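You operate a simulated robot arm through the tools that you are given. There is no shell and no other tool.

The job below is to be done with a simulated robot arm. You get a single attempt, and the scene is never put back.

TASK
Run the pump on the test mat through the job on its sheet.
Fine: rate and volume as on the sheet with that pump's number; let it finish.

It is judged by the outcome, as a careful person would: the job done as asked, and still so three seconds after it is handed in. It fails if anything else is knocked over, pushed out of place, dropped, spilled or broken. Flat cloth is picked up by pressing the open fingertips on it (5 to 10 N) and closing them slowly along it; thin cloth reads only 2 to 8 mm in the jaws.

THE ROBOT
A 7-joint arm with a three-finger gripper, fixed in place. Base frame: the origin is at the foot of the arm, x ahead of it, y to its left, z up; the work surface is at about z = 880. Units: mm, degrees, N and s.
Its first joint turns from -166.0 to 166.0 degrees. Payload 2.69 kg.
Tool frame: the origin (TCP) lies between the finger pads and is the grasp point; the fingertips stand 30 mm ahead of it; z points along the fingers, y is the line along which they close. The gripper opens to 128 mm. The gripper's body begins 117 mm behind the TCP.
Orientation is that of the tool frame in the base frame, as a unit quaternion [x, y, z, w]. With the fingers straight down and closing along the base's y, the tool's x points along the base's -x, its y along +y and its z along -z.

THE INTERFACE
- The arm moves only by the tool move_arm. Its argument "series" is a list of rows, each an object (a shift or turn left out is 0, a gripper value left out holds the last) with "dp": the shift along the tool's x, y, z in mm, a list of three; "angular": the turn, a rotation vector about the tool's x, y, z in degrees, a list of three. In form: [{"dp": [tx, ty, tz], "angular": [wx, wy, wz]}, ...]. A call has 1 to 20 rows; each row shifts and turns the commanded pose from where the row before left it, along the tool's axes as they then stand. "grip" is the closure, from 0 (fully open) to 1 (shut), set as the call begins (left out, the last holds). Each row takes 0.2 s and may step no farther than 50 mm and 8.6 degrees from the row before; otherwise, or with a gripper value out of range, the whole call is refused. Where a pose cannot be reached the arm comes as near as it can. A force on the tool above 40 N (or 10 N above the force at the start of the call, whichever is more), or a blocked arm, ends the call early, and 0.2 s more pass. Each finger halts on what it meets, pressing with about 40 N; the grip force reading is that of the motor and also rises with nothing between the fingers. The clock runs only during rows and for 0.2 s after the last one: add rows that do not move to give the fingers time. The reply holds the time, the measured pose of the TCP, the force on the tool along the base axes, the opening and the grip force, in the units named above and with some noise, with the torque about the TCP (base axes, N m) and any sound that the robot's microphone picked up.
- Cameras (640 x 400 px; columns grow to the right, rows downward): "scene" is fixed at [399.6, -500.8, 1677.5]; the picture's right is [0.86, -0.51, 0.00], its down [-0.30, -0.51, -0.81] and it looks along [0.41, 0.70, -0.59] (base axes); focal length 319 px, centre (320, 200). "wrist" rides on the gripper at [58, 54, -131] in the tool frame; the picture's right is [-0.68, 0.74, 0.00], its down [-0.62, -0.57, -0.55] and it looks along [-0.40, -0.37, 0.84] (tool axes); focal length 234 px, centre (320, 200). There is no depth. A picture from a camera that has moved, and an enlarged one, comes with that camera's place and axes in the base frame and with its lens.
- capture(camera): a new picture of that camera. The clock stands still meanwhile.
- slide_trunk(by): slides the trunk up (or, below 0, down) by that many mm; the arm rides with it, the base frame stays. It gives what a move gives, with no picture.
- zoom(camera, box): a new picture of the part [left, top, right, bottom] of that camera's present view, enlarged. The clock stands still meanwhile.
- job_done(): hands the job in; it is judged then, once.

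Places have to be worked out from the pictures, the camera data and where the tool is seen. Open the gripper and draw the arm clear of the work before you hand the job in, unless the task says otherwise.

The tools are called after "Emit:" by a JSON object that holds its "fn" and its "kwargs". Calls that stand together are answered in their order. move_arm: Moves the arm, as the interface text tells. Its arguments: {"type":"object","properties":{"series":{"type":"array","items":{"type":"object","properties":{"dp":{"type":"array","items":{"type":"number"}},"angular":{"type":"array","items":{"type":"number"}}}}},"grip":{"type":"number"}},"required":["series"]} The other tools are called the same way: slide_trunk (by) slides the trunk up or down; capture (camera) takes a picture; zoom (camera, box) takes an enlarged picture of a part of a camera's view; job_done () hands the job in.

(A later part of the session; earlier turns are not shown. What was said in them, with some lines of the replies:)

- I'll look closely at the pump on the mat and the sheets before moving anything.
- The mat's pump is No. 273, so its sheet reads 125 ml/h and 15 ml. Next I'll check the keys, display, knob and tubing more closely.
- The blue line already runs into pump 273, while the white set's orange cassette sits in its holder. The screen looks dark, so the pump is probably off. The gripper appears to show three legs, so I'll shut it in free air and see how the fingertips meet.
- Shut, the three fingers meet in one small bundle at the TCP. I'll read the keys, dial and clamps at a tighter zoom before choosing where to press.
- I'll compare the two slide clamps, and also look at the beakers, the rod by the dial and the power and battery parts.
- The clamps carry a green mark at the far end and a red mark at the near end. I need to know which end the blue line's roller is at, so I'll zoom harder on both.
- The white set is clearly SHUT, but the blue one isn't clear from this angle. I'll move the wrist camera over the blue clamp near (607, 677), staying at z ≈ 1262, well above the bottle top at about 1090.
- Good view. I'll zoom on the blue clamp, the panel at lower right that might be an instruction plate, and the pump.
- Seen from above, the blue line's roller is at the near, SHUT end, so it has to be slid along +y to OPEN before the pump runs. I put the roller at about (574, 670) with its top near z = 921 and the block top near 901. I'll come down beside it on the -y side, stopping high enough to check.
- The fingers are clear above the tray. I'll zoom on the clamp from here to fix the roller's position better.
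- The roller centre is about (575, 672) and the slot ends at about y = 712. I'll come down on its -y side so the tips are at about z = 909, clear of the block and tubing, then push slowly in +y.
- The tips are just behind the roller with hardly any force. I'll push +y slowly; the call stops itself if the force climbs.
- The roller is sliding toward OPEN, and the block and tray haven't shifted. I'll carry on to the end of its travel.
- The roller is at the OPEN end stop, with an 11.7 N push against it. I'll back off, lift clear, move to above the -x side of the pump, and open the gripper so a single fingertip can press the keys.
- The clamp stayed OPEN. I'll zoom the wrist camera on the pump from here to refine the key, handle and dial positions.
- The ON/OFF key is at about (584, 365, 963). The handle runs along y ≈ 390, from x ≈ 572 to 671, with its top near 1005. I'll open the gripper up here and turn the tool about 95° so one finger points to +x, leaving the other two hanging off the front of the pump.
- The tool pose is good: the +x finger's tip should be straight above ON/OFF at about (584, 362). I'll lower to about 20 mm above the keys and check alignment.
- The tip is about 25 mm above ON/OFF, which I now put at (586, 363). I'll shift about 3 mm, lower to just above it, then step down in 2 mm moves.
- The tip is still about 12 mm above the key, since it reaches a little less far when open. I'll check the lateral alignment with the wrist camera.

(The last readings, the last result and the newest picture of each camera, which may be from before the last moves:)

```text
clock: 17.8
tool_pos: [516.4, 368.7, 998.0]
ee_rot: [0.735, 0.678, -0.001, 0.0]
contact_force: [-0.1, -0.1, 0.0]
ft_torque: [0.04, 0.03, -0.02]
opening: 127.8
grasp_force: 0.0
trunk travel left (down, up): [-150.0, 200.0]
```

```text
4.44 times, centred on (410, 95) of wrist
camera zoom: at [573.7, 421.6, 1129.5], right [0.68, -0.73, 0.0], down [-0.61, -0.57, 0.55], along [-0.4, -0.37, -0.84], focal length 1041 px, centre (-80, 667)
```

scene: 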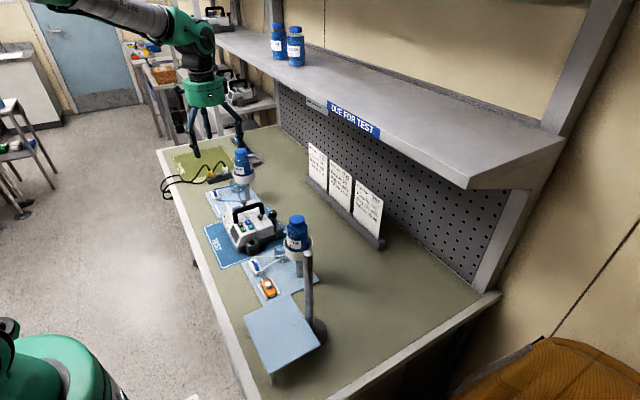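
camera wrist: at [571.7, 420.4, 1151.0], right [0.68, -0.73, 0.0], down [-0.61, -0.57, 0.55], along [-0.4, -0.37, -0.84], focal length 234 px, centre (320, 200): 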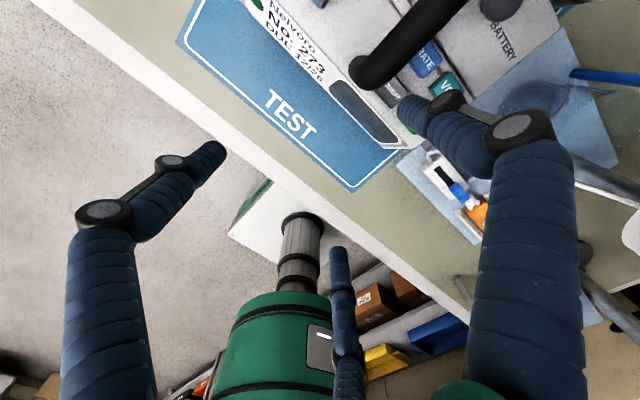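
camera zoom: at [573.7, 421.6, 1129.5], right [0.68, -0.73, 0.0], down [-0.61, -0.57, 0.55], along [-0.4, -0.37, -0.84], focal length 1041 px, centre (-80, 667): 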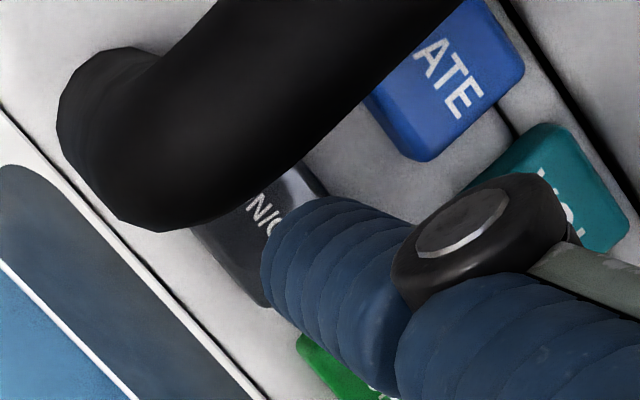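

The alignment is good to about 2 mm. I'll shift 2 mm toward -y, away from the handle, and keep lowering in small steps until the key takes some force.

Emit:
{"fn": "move_arm", "kwargs": {"series": [{"dp": [-2, 0, 3]}, {"dp": [0, 0, 3]}, {"dp": [0, 0, 2]}, {"dp": [0, 0, 2]}, {}]}}

Emit:
{"fn": "zoom", "kwargs": {"camera": "scene", "box": [223, 205, 253, 240]}}

```text
clock: 19.0
tool_pos: [517.3, 366.0, 986.8]
ee_rot: [0.735, 0.678, 0.0, 0.0]
contact_force: [0.5, 0.6, 0.3]
ft_torque: [-0.04, -0.02, -0.01]
opening: 127.8
grasp_force: 0.1
trunk travel left (down, up): [-150.0, 200.0]
```

```text
11.43 times, centred on (238, 222) of scene
camera zoom: at [399.6, -500.8, 1677.5], right [0.86, -0.51, 0.0], down [-0.3, -0.51, -0.81], along [0.41, 0.7, -0.59], focal length 3643 px, centre (1257, -57)
```

zoom: 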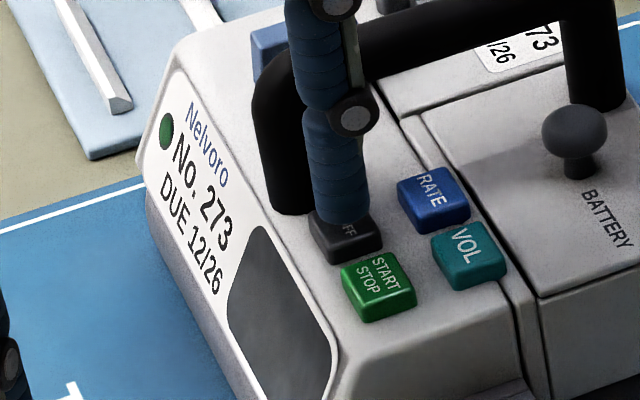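

The tip is right over the key and nearly touching. A few more 1.5 to 2 mm steps should do it, watching the force.

Emit:
{"fn": "move_arm", "kwargs": {"series": [{"dp": [0, 0, 2]}, {"dp": [0, 0, 1.5]}, {"dp": [0, 0, 1.5]}, {}]}}

Emit:
{"fn": "zoom", "kwargs": {"camera": "scene", "box": [223, 205, 253, 240]}}

```text
clock: 20.0
tool_pos: [515.6, 367.5, 981.4]
ee_rot: [0.735, 0.678, 0.0, -0.001]
contact_force: [-0.4, 0.0, 0.3]
ft_torque: [0.01, 0.02, 0.02]
opening: 127.9
grasp_force: 0.1
trunk travel left (down, up): [-150.0, 200.0]
```

```text
11.43 times, centred on (238, 222) of scene
camera zoom: at [399.6, -500.8, 1677.5], right [0.86, -0.51, 0.0], down [-0.3, -0.51, -0.81], along [0.41, 0.7, -0.59], focal length 3643 px, centre (1257, -57)
```

zoom: 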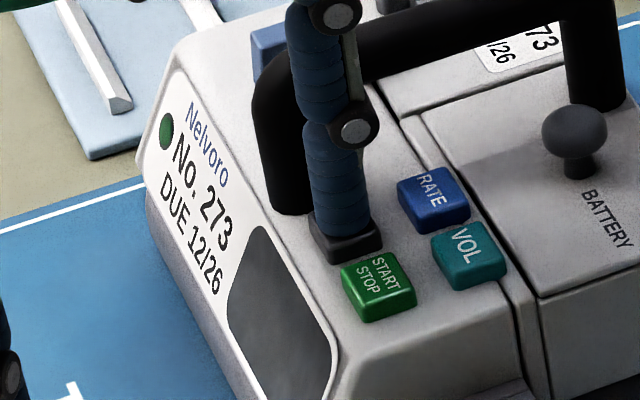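

Emit:
{"fn": "move_arm", "kwargs": {"series": [{"dp": [0, 0, 1.5]}, {"dp": [0, 0, 1.5]}, {}]}}

```text
clock: 20.8
tool_pos: [515.5, 367.4, 977.7]
ee_rot: [0.735, 0.678, 0.0, 0.0]
contact_force: [-0.4, 0.6, 1.6]
ft_torque: [0.0, -0.13, 0.04]
opening: 127.8
grasp_force: 0.1
trunk travel left (down, up): [-150.0, 200.0]
heard: click
```

I heard a click with about 1.6 N of contact. I'll lift a little and read the display.

Emit:
{"fn": "move_arm", "kwargs": {"series": [{"dp": [0, 0, -6]}, {"dp": [0, 0, -6]}, {}]}}

Emit:
{"fn": "zoom", "kwargs": {"camera": "scene", "box": [222, 208, 252, 245]}}

```text
clock: 21.6
tool_pos: [515.0, 366.0, 991.0]
ee_rot: [0.735, 0.678, -0.001, 0.001]
contact_force: [-0.2, -1.0, -0.2]
ft_torque: [0.0, 0.0, -0.01]
opening: 128.2
grasp_force: 0.0
trunk travel left (down, up): [-150.0, 200.0]
```

```text
10.81 times, centred on (237, 226) of scene
camera zoom: at [399.6, -500.8, 1677.5], right [0.86, -0.51, 0.0], down [-0.3, -0.51, -0.81], along [0.41, 0.7, -0.59], focal length 3446 px, centre (1217, -86)
```

zoom: 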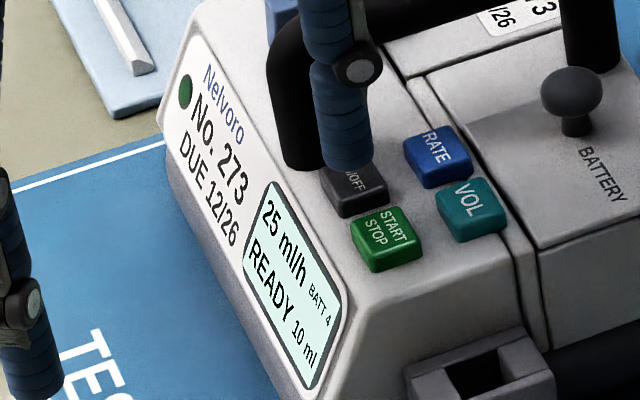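

The pump is on and shows 25 ml/h, READY, 10 ml and a battery figure. I'll zoom in to read it exactly.

Emit:
{"fn": "zoom", "kwargs": {"camera": "scene", "box": [236, 222, 252, 246]}}

Emit:
{"fn": "zoom", "kwargs": {"camera": "scene", "box": [236, 130, 262, 156]}}

```text
16.00 times, centred on (244, 234) of scene
camera zoom: at [399.6, -500.8, 1677.5], right [0.86, -0.51, 0.0], down [-0.3, -0.51, -0.81], along [0.41, 0.7, -0.59], focal length 5100 px, centre (1536, -344)
```

zoom: 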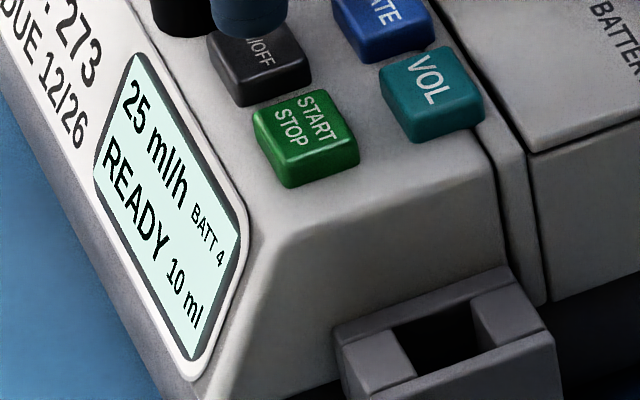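

```text
15.38 times, centred on (249, 143) of scene
camera zoom: at [399.6, -500.8, 1677.5], right [0.86, -0.51, 0.0], down [-0.3, -0.51, -0.81], along [0.41, 0.7, -0.59], focal length 4904 px, centre (1412, 1077)
```

zoom: 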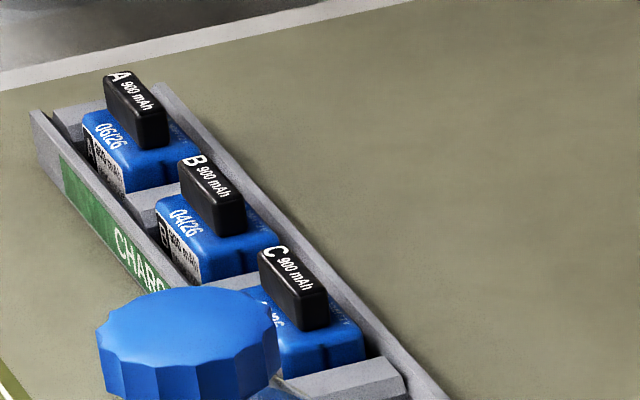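

The display reads "25 ml/h / READY / BATT 4 / 10 ml". I need 125 ml/h and 15 ml. I'll move to the RATE key, about 30 mm in +x, and press it to see how setting works.

Emit:
{"fn": "move_arm", "kwargs": {"series": [{"dp": [0, 0, -10]}, {"dp": [2.4, 30, 0]}, {}, {"dp": [0, 0, 10]}, {"dp": [0, 0, 6]}, {}]}}

Emit:
{"fn": "zoom", "kwargs": {"camera": "scene", "box": [226, 203, 260, 240]}}

Emit:
{"fn": "zoom", "kwargs": {"camera": "wrist", "box": [350, 50, 470, 140]}}

```text
clock: 23.0
tool_pos: [546.4, 366.7, 985.9]
ee_rot: [0.735, 0.678, 0.0, 0.0]
contact_force: [-0.2, 0.0, -0.1]
ft_torque: [-0.03, 0.03, 0.0]
opening: 127.7
grasp_force: 0.1
trunk travel left (down, up): [-150.0, 200.0]
```

```text
10.81 times, centred on (243, 222) of scene
camera zoom: at [399.6, -500.8, 1677.5], right [0.86, -0.51, 0.0], down [-0.3, -0.51, -0.81], along [0.41, 0.7, -0.59], focal length 3446 px, centre (1152, -32)
```

zoom: 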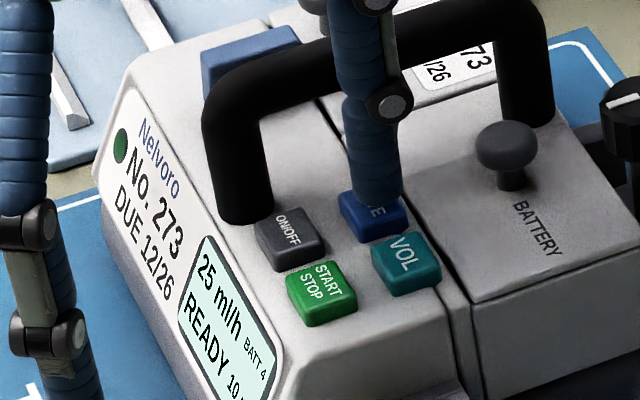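

```text
4.44 times, centred on (410, 95) of wrist
camera zoom: at [603.7, 419.7, 1117.3], right [0.68, -0.73, 0.0], down [-0.61, -0.57, 0.55], along [-0.4, -0.37, -0.84], focal length 1041 px, centre (-80, 667)
```

zoom: 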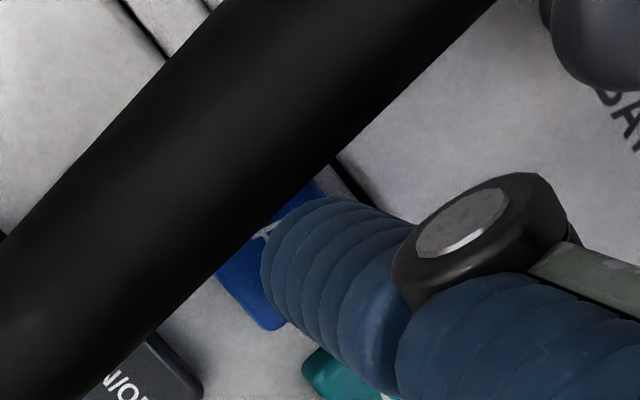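

The tip is over the centre of RATE and clear of the handle. Pressing down in small steps.

Emit:
{"fn": "move_arm", "kwargs": {"series": [{"dp": [0, 0, 3]}, {"dp": [0, 0, 2]}, {"dp": [0, 0, 1.5]}, {"dp": [0, 0, 1.5]}, {}]}}

```text
clock: 24.2
tool_pos: [546.5, 366.6, 978.5]
ee_rot: [0.735, 0.678, 0.0, 0.0]
contact_force: [0.0, 1.6, 2.7]
ft_torque: [-0.02, -0.17, 0.07]
opening: 128.1
grasp_force: 0.0
trunk travel left (down, up): [-150.0, 200.0]
heard: click
```

It clicked. I'll lift a few millimetres and read the display.

Emit:
{"fn": "move_arm", "kwargs": {"series": [{"dp": [0, 0, -5]}, {"dp": [0, 0, -3]}]}}

Emit:
{"fn": "zoom", "kwargs": {"camera": "scene", "box": [236, 222, 252, 246]}}

```text
clock: 24.8
tool_pos: [546.0, 367.2, 985.8]
ee_rot: [0.735, 0.678, -0.001, 0.0]
contact_force: [-0.3, 0.2, 0.1]
ft_torque: [0.01, 0.02, 0.01]
opening: 127.9
grasp_force: 0.0
trunk travel left (down, up): [-150.0, 200.0]
```

```text
16.00 times, centred on (244, 234) of scene
camera zoom: at [399.6, -500.8, 1677.5], right [0.86, -0.51, 0.0], down [-0.3, -0.51, -0.81], along [0.41, 0.7, -0.59], focal length 5100 px, centre (1536, -344)
```

zoom: 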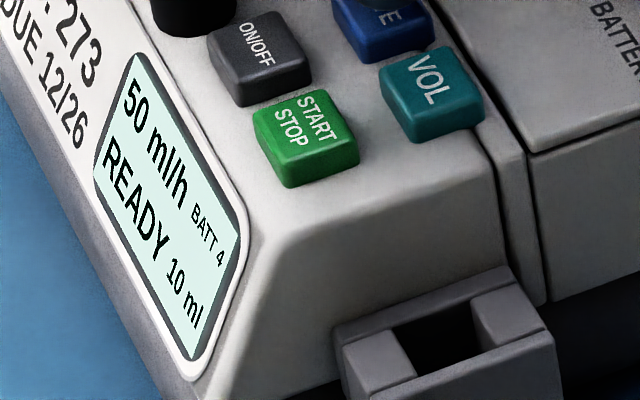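

Each press of RATE steps it by 25: it now reads 50. I'll press again the same way and check after each press.

Emit:
{"fn": "move_arm", "kwargs": {"series": [{"dp": [0, 0, 3]}, {"dp": [0, 0, 2]}, {"dp": [0, 0, 1.5]}, {"dp": [0, 0, 1.5]}, {}, {"dp": [0, 0, -5]}, {"dp": [0, 0, -3]}]}}

Emit:
{"fn": "zoom", "kwargs": {"camera": "scene", "box": [236, 222, 252, 246]}}

```text
clock: 26.4
tool_pos: [544.7, 366.2, 984.6]
ee_rot: [0.735, 0.678, 0.0, 0.001]
contact_force: [0.0, 1.3, 0.1]
ft_torque: [-0.03, 0.0, 0.01]
opening: 128.1
grasp_force: 0.1
trunk travel left (down, up): [-150.0, 200.0]
heard: click
```

```text
16.00 times, centred on (244, 234) of scene
camera zoom: at [399.6, -500.8, 1677.5], right [0.86, -0.51, 0.0], down [-0.3, -0.51, -0.81], along [0.41, 0.7, -0.59], focal length 5100 px, centre (1536, -344)
```

zoom: 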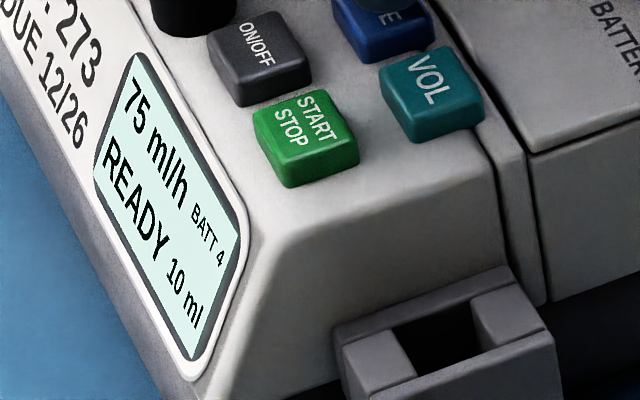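

75 now. Another press.

Emit:
{"fn": "move_arm", "kwargs": {"series": [{"dp": [0, 0, 3]}, {"dp": [0, 0, 2]}, {"dp": [0, 0, 1.5]}, {"dp": [0, 0, 1.5]}, {}, {"dp": [0, 0, -5]}, {"dp": [0, 0, -3]}]}}

Emit:
{"fn": "zoom", "kwargs": {"camera": "scene", "box": [236, 222, 252, 246]}}

```text
clock: 28.0
tool_pos: [545.5, 366.4, 984.3]
ee_rot: [0.735, 0.678, 0.0, 0.0]
contact_force: [0.1, -0.5, -0.1]
ft_torque: [-0.02, 0.0, 0.03]
opening: 128.2
grasp_force: 0.1
trunk travel left (down, up): [-150.0, 200.0]
heard: click
```

```text
16.00 times, centred on (244, 234) of scene
camera zoom: at [399.6, -500.8, 1677.5], right [0.86, -0.51, 0.0], down [-0.3, -0.51, -0.81], along [0.41, 0.7, -0.59], focal length 5100 px, centre (1536, -344)
```

zoom: 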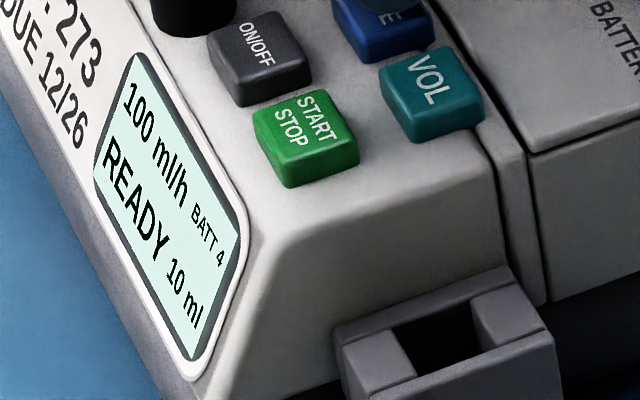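

It reads 100, so one more press should give 125.

Emit:
{"fn": "move_arm", "kwargs": {"series": [{"dp": [0, 0, 3]}, {"dp": [0, 0, 2]}, {"dp": [0, 0, 1.5]}, {"dp": [0, 0, 1.5]}, {}, {"dp": [0, 0, -5]}, {"dp": [0, 0, -3]}]}}

Emit:
{"fn": "zoom", "kwargs": {"camera": "scene", "box": [236, 222, 252, 246]}}

```text
clock: 29.6
tool_pos: [545.5, 366.5, 984.5]
ee_rot: [0.735, 0.678, 0.0, 0.0]
contact_force: [0.2, 0.7, 0.0]
ft_torque: [-0.06, -0.01, -0.05]
opening: 128.0
grasp_force: 0.0
trunk travel left (down, up): [-150.0, 200.0]
heard: click
```

```text
16.00 times, centred on (244, 234) of scene
camera zoom: at [399.6, -500.8, 1677.5], right [0.86, -0.51, 0.0], down [-0.3, -0.51, -0.81], along [0.41, 0.7, -0.59], focal length 5100 px, centre (1536, -344)
```

zoom: 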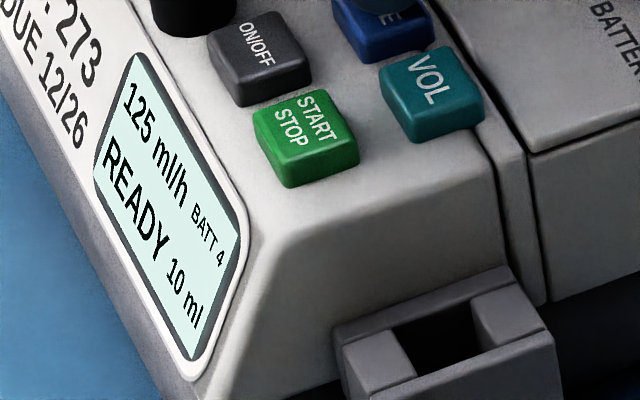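

The rate is set to 125 ml/h. Next is VOL, about 29 mm in -y; I'll raise, shift, lower close and check.

Emit:
{"fn": "move_arm", "kwargs": {"series": [{"dp": [0, 0, -10]}, {"dp": [-28.8, 0.5, 0]}, {}, {"dp": [0, 0, 6]}, {"dp": [0, 0, 4]}, {}]}}

Emit:
{"fn": "zoom", "kwargs": {"camera": "scene", "box": [226, 203, 260, 240]}}

Emit:
{"fn": "zoom", "kwargs": {"camera": "wrist", "box": [350, 50, 470, 140]}}

```text
clock: 31.0
tool_pos: [544.1, 338.0, 985.4]
ee_rot: [0.735, 0.678, 0.0, 0.0]
contact_force: [-0.4, -0.5, -0.8]
ft_torque: [-0.04, -0.01, 0.03]
opening: 128.3
grasp_force: 0.0
trunk travel left (down, up): [-150.0, 200.0]
```

```text
10.81 times, centred on (243, 222) of scene
camera zoom: at [399.6, -500.8, 1677.5], right [0.86, -0.51, 0.0], down [-0.3, -0.51, -0.81], along [0.41, 0.7, -0.59], focal length 3446 px, centre (1152, -32)
```

zoom: 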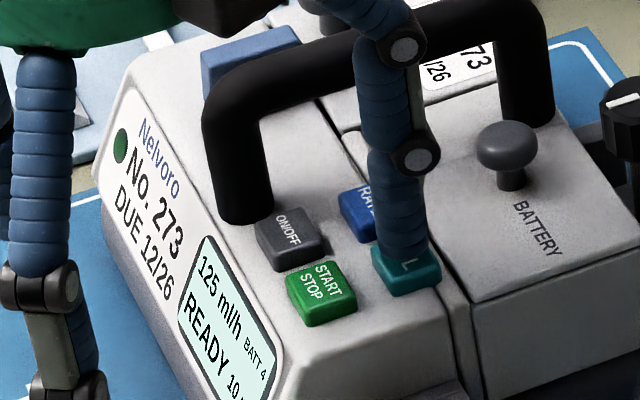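

```text
4.44 times, centred on (410, 95) of wrist
camera zoom: at [601.6, 391.4, 1116.8], right [0.68, -0.73, 0.0], down [-0.61, -0.57, 0.55], along [-0.4, -0.37, -0.84], focal length 1041 px, centre (-80, 667)
```

zoom: 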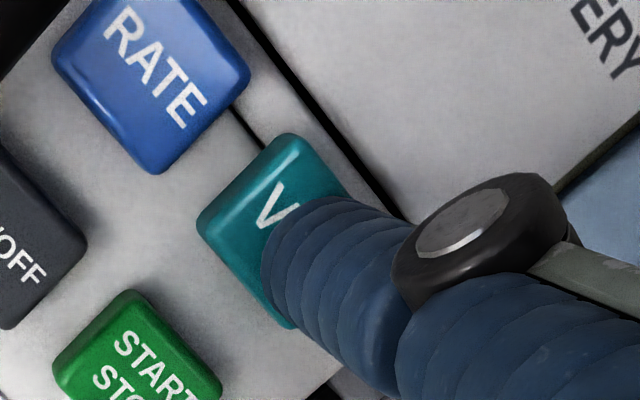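

The tip is nearly centred on VOL. Pressing in the same small steps, then lifting to read the display.

Emit:
{"fn": "move_arm", "kwargs": {"series": [{"dp": [0, 0, 3]}, {"dp": [0, 0, 2]}, {"dp": [0, 0, 1.5]}, {"dp": [0, 0, 1.5]}, {}, {"dp": [0, 0, -5]}, {"dp": [0, 0, -3]}]}}

Emit:
{"fn": "zoom", "kwargs": {"camera": "scene", "box": [236, 222, 252, 246]}}

```text
clock: 32.6
tool_pos: [544.1, 337.6, 984.2]
ee_rot: [0.735, 0.678, -0.001, 0.0]
contact_force: [0.3, 0.5, 0.4]
ft_torque: [0.06, 0.04, 0.01]
opening: 128.0
grasp_force: 0.0
trunk travel left (down, up): [-150.0, 200.0]
heard: click
```

```text
16.00 times, centred on (244, 234) of scene
camera zoom: at [399.6, -500.8, 1677.5], right [0.86, -0.51, 0.0], down [-0.3, -0.51, -0.81], along [0.41, 0.7, -0.59], focal length 5100 px, centre (1536, -344)
```

zoom: 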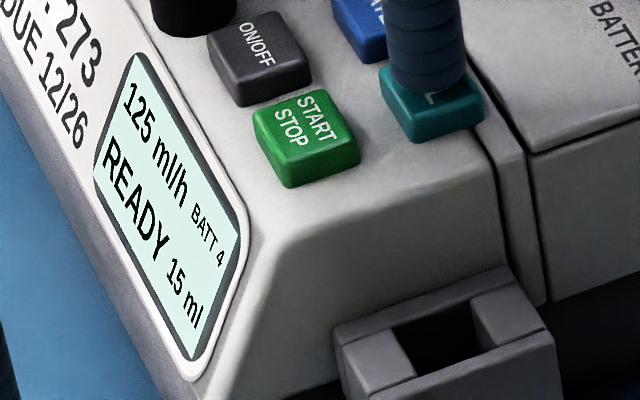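

Both settings now match the sheet: 125 ml/h and 15 ml. START/STOP is next, about 30 mm in -x; I'll move there and check before pressing.

Emit:
{"fn": "move_arm", "kwargs": {"series": [{"dp": [0, 0, -10]}, {"dp": [-1.4, -29.5, 0]}, {}, {"dp": [0, 0, 6]}, {"dp": [0, 0, 4]}, {}]}}

Emit:
{"fn": "zoom", "kwargs": {"camera": "scene", "box": [226, 208, 260, 245]}}

Emit:
{"fn": "zoom", "kwargs": {"camera": "wrist", "box": [350, 50, 470, 140]}}

```text
clock: 34.0
tool_pos: [513.7, 339.3, 985.1]
ee_rot: [0.734, 0.679, 0.0, 0.0]
contact_force: [0.1, 0.8, 0.8]
ft_torque: [-0.01, 0.01, 0.0]
opening: 128.2
grasp_force: 0.0
trunk travel left (down, up): [-150.0, 200.0]
```

```text
10.81 times, centred on (243, 226) of scene
camera zoom: at [399.6, -500.8, 1677.5], right [0.86, -0.51, 0.0], down [-0.3, -0.51, -0.81], along [0.41, 0.7, -0.59], focal length 3446 px, centre (1152, -86)
```

zoom: 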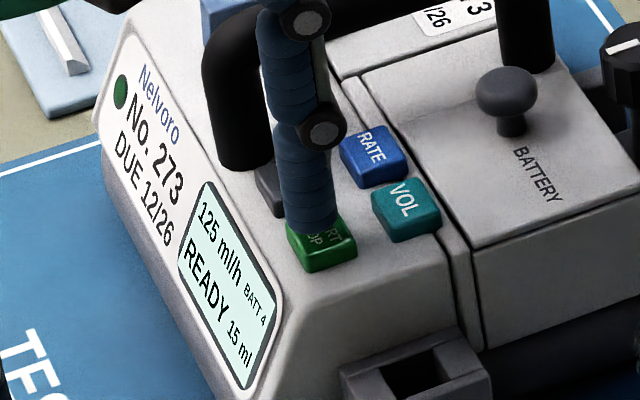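

```text
4.44 times, centred on (410, 95) of wrist
camera zoom: at [572.0, 392.4, 1117.4], right [0.68, -0.73, 0.0], down [-0.61, -0.57, 0.55], along [-0.4, -0.37, -0.84], focal length 1041 px, centre (-80, 667)
```

zoom: 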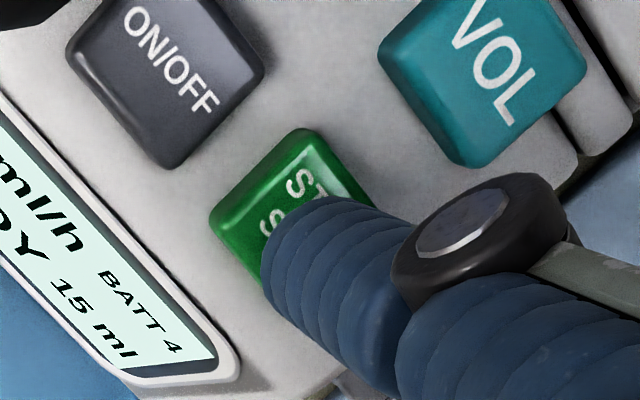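

The tip is centred on START/STOP and the display still shows 125 ml/h, READY, 15 ml. Pressing START.

Emit:
{"fn": "move_arm", "kwargs": {"series": [{"dp": [0, 0, 3]}, {"dp": [0, 0, 2]}, {"dp": [0, 0, 1.5]}, {"dp": [0, 0, 1.5]}, {}, {"dp": [0, 0, -5]}, {"dp": [0, 0, -3]}]}}

Emit:
{"fn": "zoom", "kwargs": {"camera": "scene", "box": [230, 216, 256, 246]}}

```text
clock: 35.6
tool_pos: [513.7, 337.8, 985.6]
ee_rot: [0.735, 0.678, 0.0, 0.0]
contact_force: [-0.3, 0.4, -0.2]
ft_torque: [0.0, -0.01, 0.04]
opening: 128.0
grasp_force: 0.0
trunk travel left (down, up): [-150.0, 200.0]
heard: click
```

```text
13.33 times, centred on (243, 231) of scene
camera zoom: at [399.6, -500.8, 1677.5], right [0.86, -0.51, 0.0], down [-0.3, -0.51, -0.81], along [0.41, 0.7, -0.59], focal length 4250 px, centre (1347, -213)
```

zoom: 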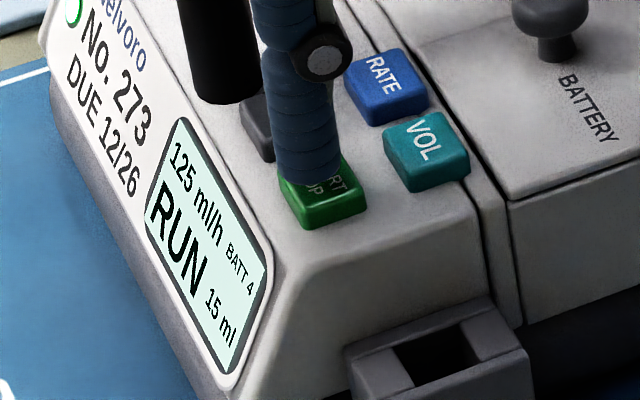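

It's running: the display shows RUN, 125 ml/h, 15 ml, and the lamp is lit. I'll lift straight up away from the keys and watch the run.

Emit:
{"fn": "move_arm", "kwargs": {"series": [{"dp": [0, 0, -20]}, {"dp": [0, 0, -40]}, {"dp": [0, 0, -40]}, {"dp": [0, 0, -40]}, {"dp": [0, 0, -30]}, {}]}}

Emit:
{"fn": "zoom", "kwargs": {"camera": "scene", "box": [220, 200, 270, 250]}}

```text
clock: 37.0
tool_pos: [514.0, 340.5, 1157.0]
ee_rot: [0.735, 0.678, 0.0, -0.001]
contact_force: [-1.0, 0.5, 0.3]
ft_torque: [0.04, 0.02, 0.0]
opening: 128.0
grasp_force: 0.1
trunk travel left (down, up): [-150.0, 200.0]
```

```text
8.00 times, centred on (245, 225) of scene
camera zoom: at [399.6, -500.8, 1677.5], right [0.86, -0.51, 0.0], down [-0.3, -0.51, -0.81], along [0.41, 0.7, -0.59], focal length 2550 px, centre (920, 0)
```

zoom: 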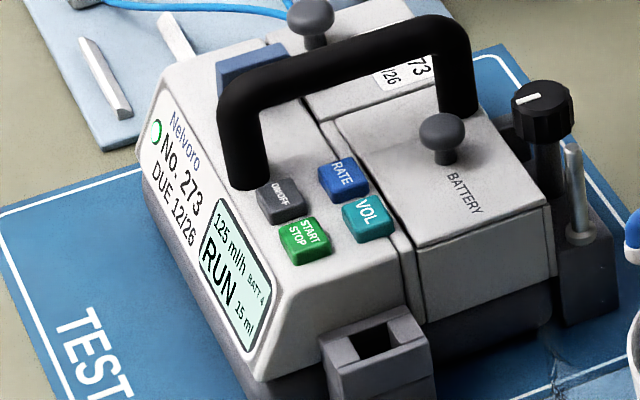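

It's still running. I'll draw the arm back and up with some idle rows, then see how the display moves on.

Emit:
{"fn": "move_arm", "kwargs": {"series": [{"dp": [0, -20, -40]}, {"dp": [0, -20, -40]}, {}, {}, {}, {}, {}, {}, {}, {}, {}, {}, {}, {}, {}, {}, {}, {}, {}, {}]}}

Emit:
{"fn": "zoom", "kwargs": {"camera": "scene", "box": [236, 222, 252, 246]}}

Emit:
{"fn": "capture", "kwargs": {"camera": "scene"}}

```text
clock: 41.2
tool_pos: [475.2, 345.0, 1235.5]
ee_rot: [0.735, 0.678, 0.0, 0.0]
contact_force: [0.3, 0.1, -0.2]
ft_torque: [-0.02, 0.01, 0.0]
opening: 127.9
grasp_force: 0.1
trunk travel left (down, up): [-150.0, 200.0]
```

```text
16.00 times, centred on (244, 234) of scene
camera zoom: at [399.6, -500.8, 1677.5], right [0.86, -0.51, 0.0], down [-0.3, -0.51, -0.81], along [0.41, 0.7, -0.59], focal length 5100 px, centre (1536, -344)
```

zoom: 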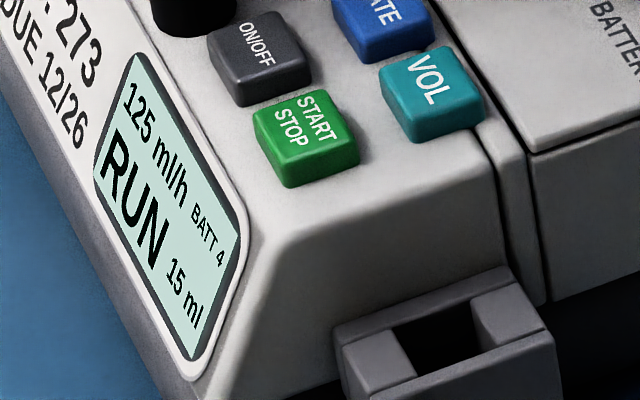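

```text
taken
```

scene: 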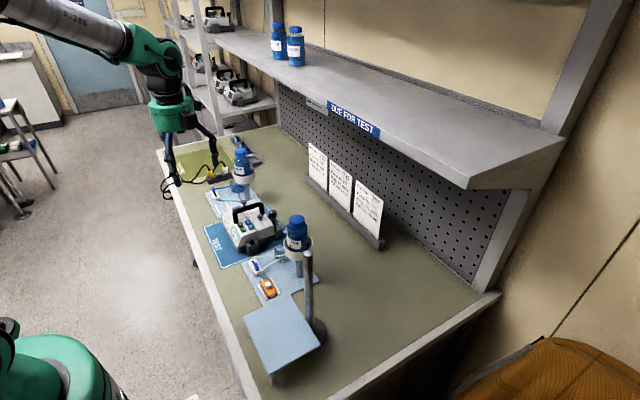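

No alarm so far, and it still shows RUN. I'll keep waiting, and watch the beaker too.

Emit:
{"fn": "move_arm", "kwargs": {"series": [{}, {}, {}, {}, {}, {}, {}, {}, {}, {}, {}, {}, {}, {}, {}, {}, {}, {}, {}, {}]}}

Emit:
{"fn": "zoom", "kwargs": {"camera": "scene", "box": [230, 216, 256, 246]}}

Emit:
{"fn": "zoom", "kwargs": {"camera": "scene", "box": [205, 140, 265, 210]}}

```text
clock: 45.4
tool_pos: [475.8, 345.2, 1235.2]
ee_rot: [0.735, 0.678, 0.0, 0.0]
contact_force: [-0.5, -0.2, -0.3]
ft_torque: [0.02, 0.01, 0.0]
opening: 128.0
grasp_force: 0.1
trunk travel left (down, up): [-150.0, 200.0]
```

```text
13.33 times, centred on (243, 231) of scene
camera zoom: at [399.6, -500.8, 1677.5], right [0.86, -0.51, 0.0], down [-0.3, -0.51, -0.81], along [0.41, 0.7, -0.59], focal length 4250 px, centre (1347, -213)
```

zoom: 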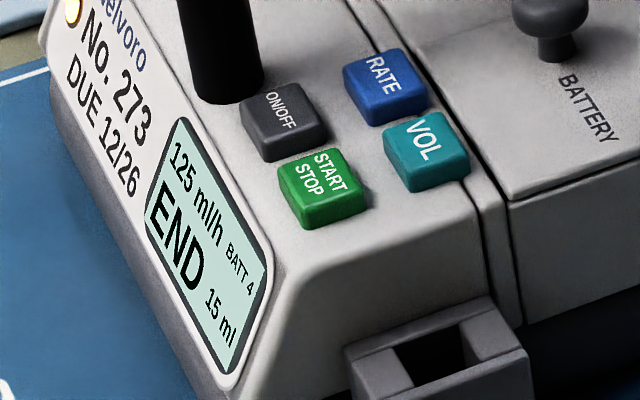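

```text
5.71 times, centred on (235, 175) of scene
camera zoom: at [399.6, -500.8, 1677.5], right [0.86, -0.51, 0.0], down [-0.3, -0.51, -0.81], along [0.41, 0.7, -0.59], focal length 1821 px, centre (806, 343)
```

zoom: 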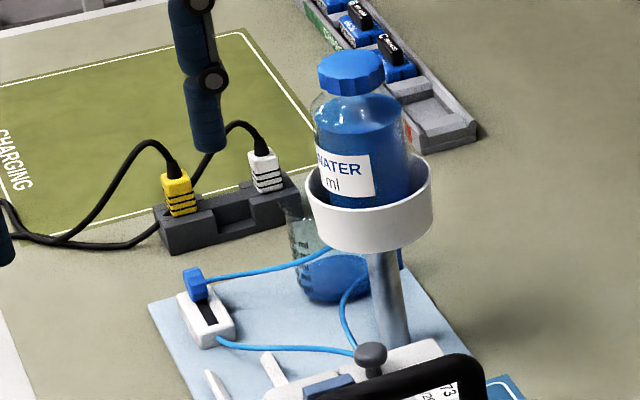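

The display shows END at 15 ml and 125 ml/h, and there's blue water in the beaker. I'll check the level and make sure nothing keeps running or spills now it has ended.

Emit:
{"fn": "zoom", "kwargs": {"camera": "scene", "box": [230, 172, 252, 196]}}

Emit:
{"fn": "move_arm", "kwargs": {"series": [{}, {}, {}, {}, {}, {}, {}, {}, {}, {}, {}, {}, {}, {}, {}]}}

Emit:
{"fn": "zoom", "kwargs": {"camera": "scene", "box": [230, 172, 252, 196]}}

Emit:
{"fn": "zoom", "kwargs": {"camera": "scene", "box": [190, 140, 350, 310]}}

```text
16.00 times, centred on (241, 184) of scene
camera zoom: at [399.6, -500.8, 1677.5], right [0.86, -0.51, 0.0], down [-0.3, -0.51, -0.81], along [0.41, 0.7, -0.59], focal length 5100 px, centre (1584, 456)
```

zoom: 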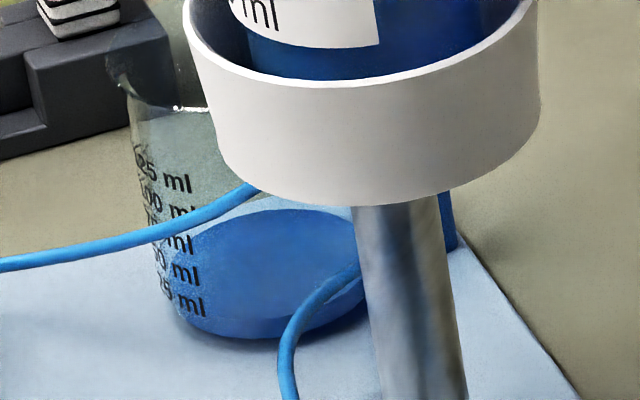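

```text
clock: 48.6
tool_pos: [475.5, 344.4, 1236.7]
ee_rot: [0.735, 0.679, -0.001, 0.0]
contact_force: [-0.9, -0.9, 0.1]
ft_torque: [0.01, 0.01, 0.04]
opening: 128.2
grasp_force: 0.1
trunk travel left (down, up): [-150.0, 200.0]
```

```text
16.00 times, centred on (241, 184) of scene
camera zoom: at [399.6, -500.8, 1677.5], right [0.86, -0.51, 0.0], down [-0.3, -0.51, -0.81], along [0.41, 0.7, -0.59], focal length 5100 px, centre (1584, 456)
```

zoom: 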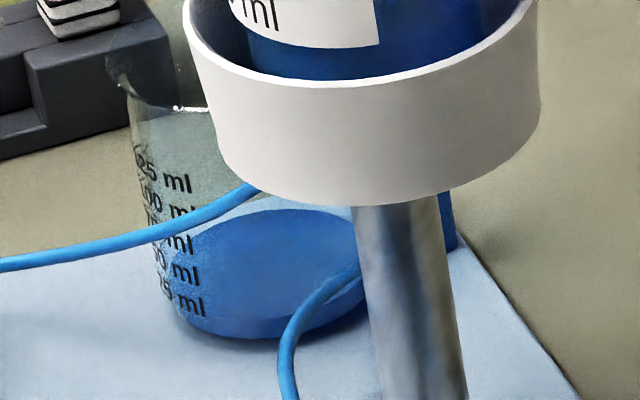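

```text
2.35 times, centred on (270, 225) of scene
camera zoom: at [399.6, -500.8, 1677.5], right [0.86, -0.51, 0.0], down [-0.3, -0.51, -0.81], along [0.41, 0.7, -0.59], focal length 750 px, centre (438, 141)
```

zoom: 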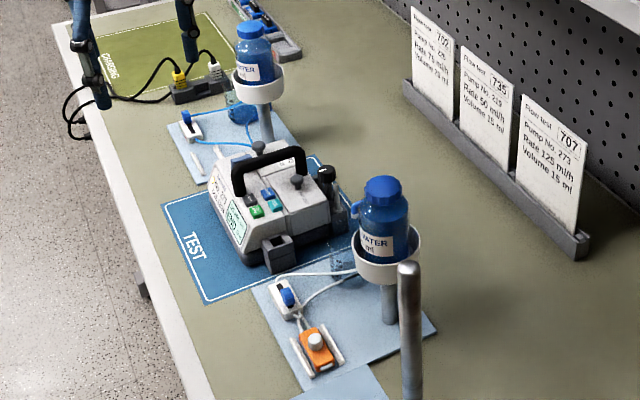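

The beaker is steady below the 25 ml mark, nothing else has moved, and the gripper is open and clear. I'll read the display one last time before handing in.

Emit:
{"fn": "zoom", "kwargs": {"camera": "scene", "box": [236, 222, 252, 246]}}

```text
16.00 times, centred on (244, 234) of scene
camera zoom: at [399.6, -500.8, 1677.5], right [0.86, -0.51, 0.0], down [-0.3, -0.51, -0.81], along [0.41, 0.7, -0.59], focal length 5100 px, centre (1536, -344)
```

zoom: 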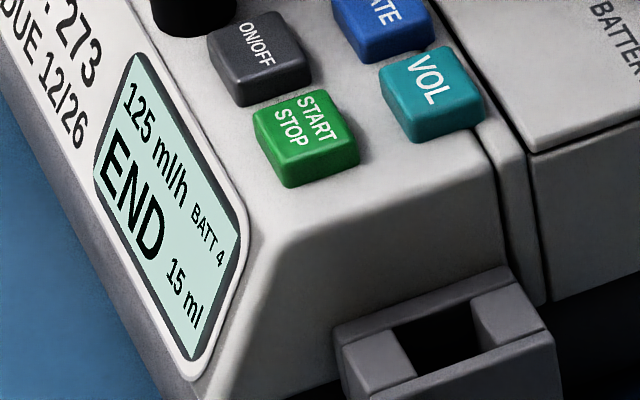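

The display holds at END, 125 ml/h and 15 ml, which matches the sheet for pump 273. The arm is clear with the gripper open, so I'm handing the job in.

Emit:
{"fn": "job_done", "kwargs": {}}

```text
The job is handed in.
```

Pump No. 273 on the test mat ran its job to the end. It was set to 125 ml/h and 15 ml, as on its sheet (Flow test 707), and its display reads END with those figures.

- **Line clamp:** the blue line feeding the pump was shut, so I slid its clamp to OPEN before starting. I left it open.
- **Collected water:** the beaker level was steady below the 25 ml mark after the run ended. There was no sign of a spill, and nothing else had moved.
- **As left:** the pump is still switched on, showing END. The gripper is open and the arm is clear of the bench.
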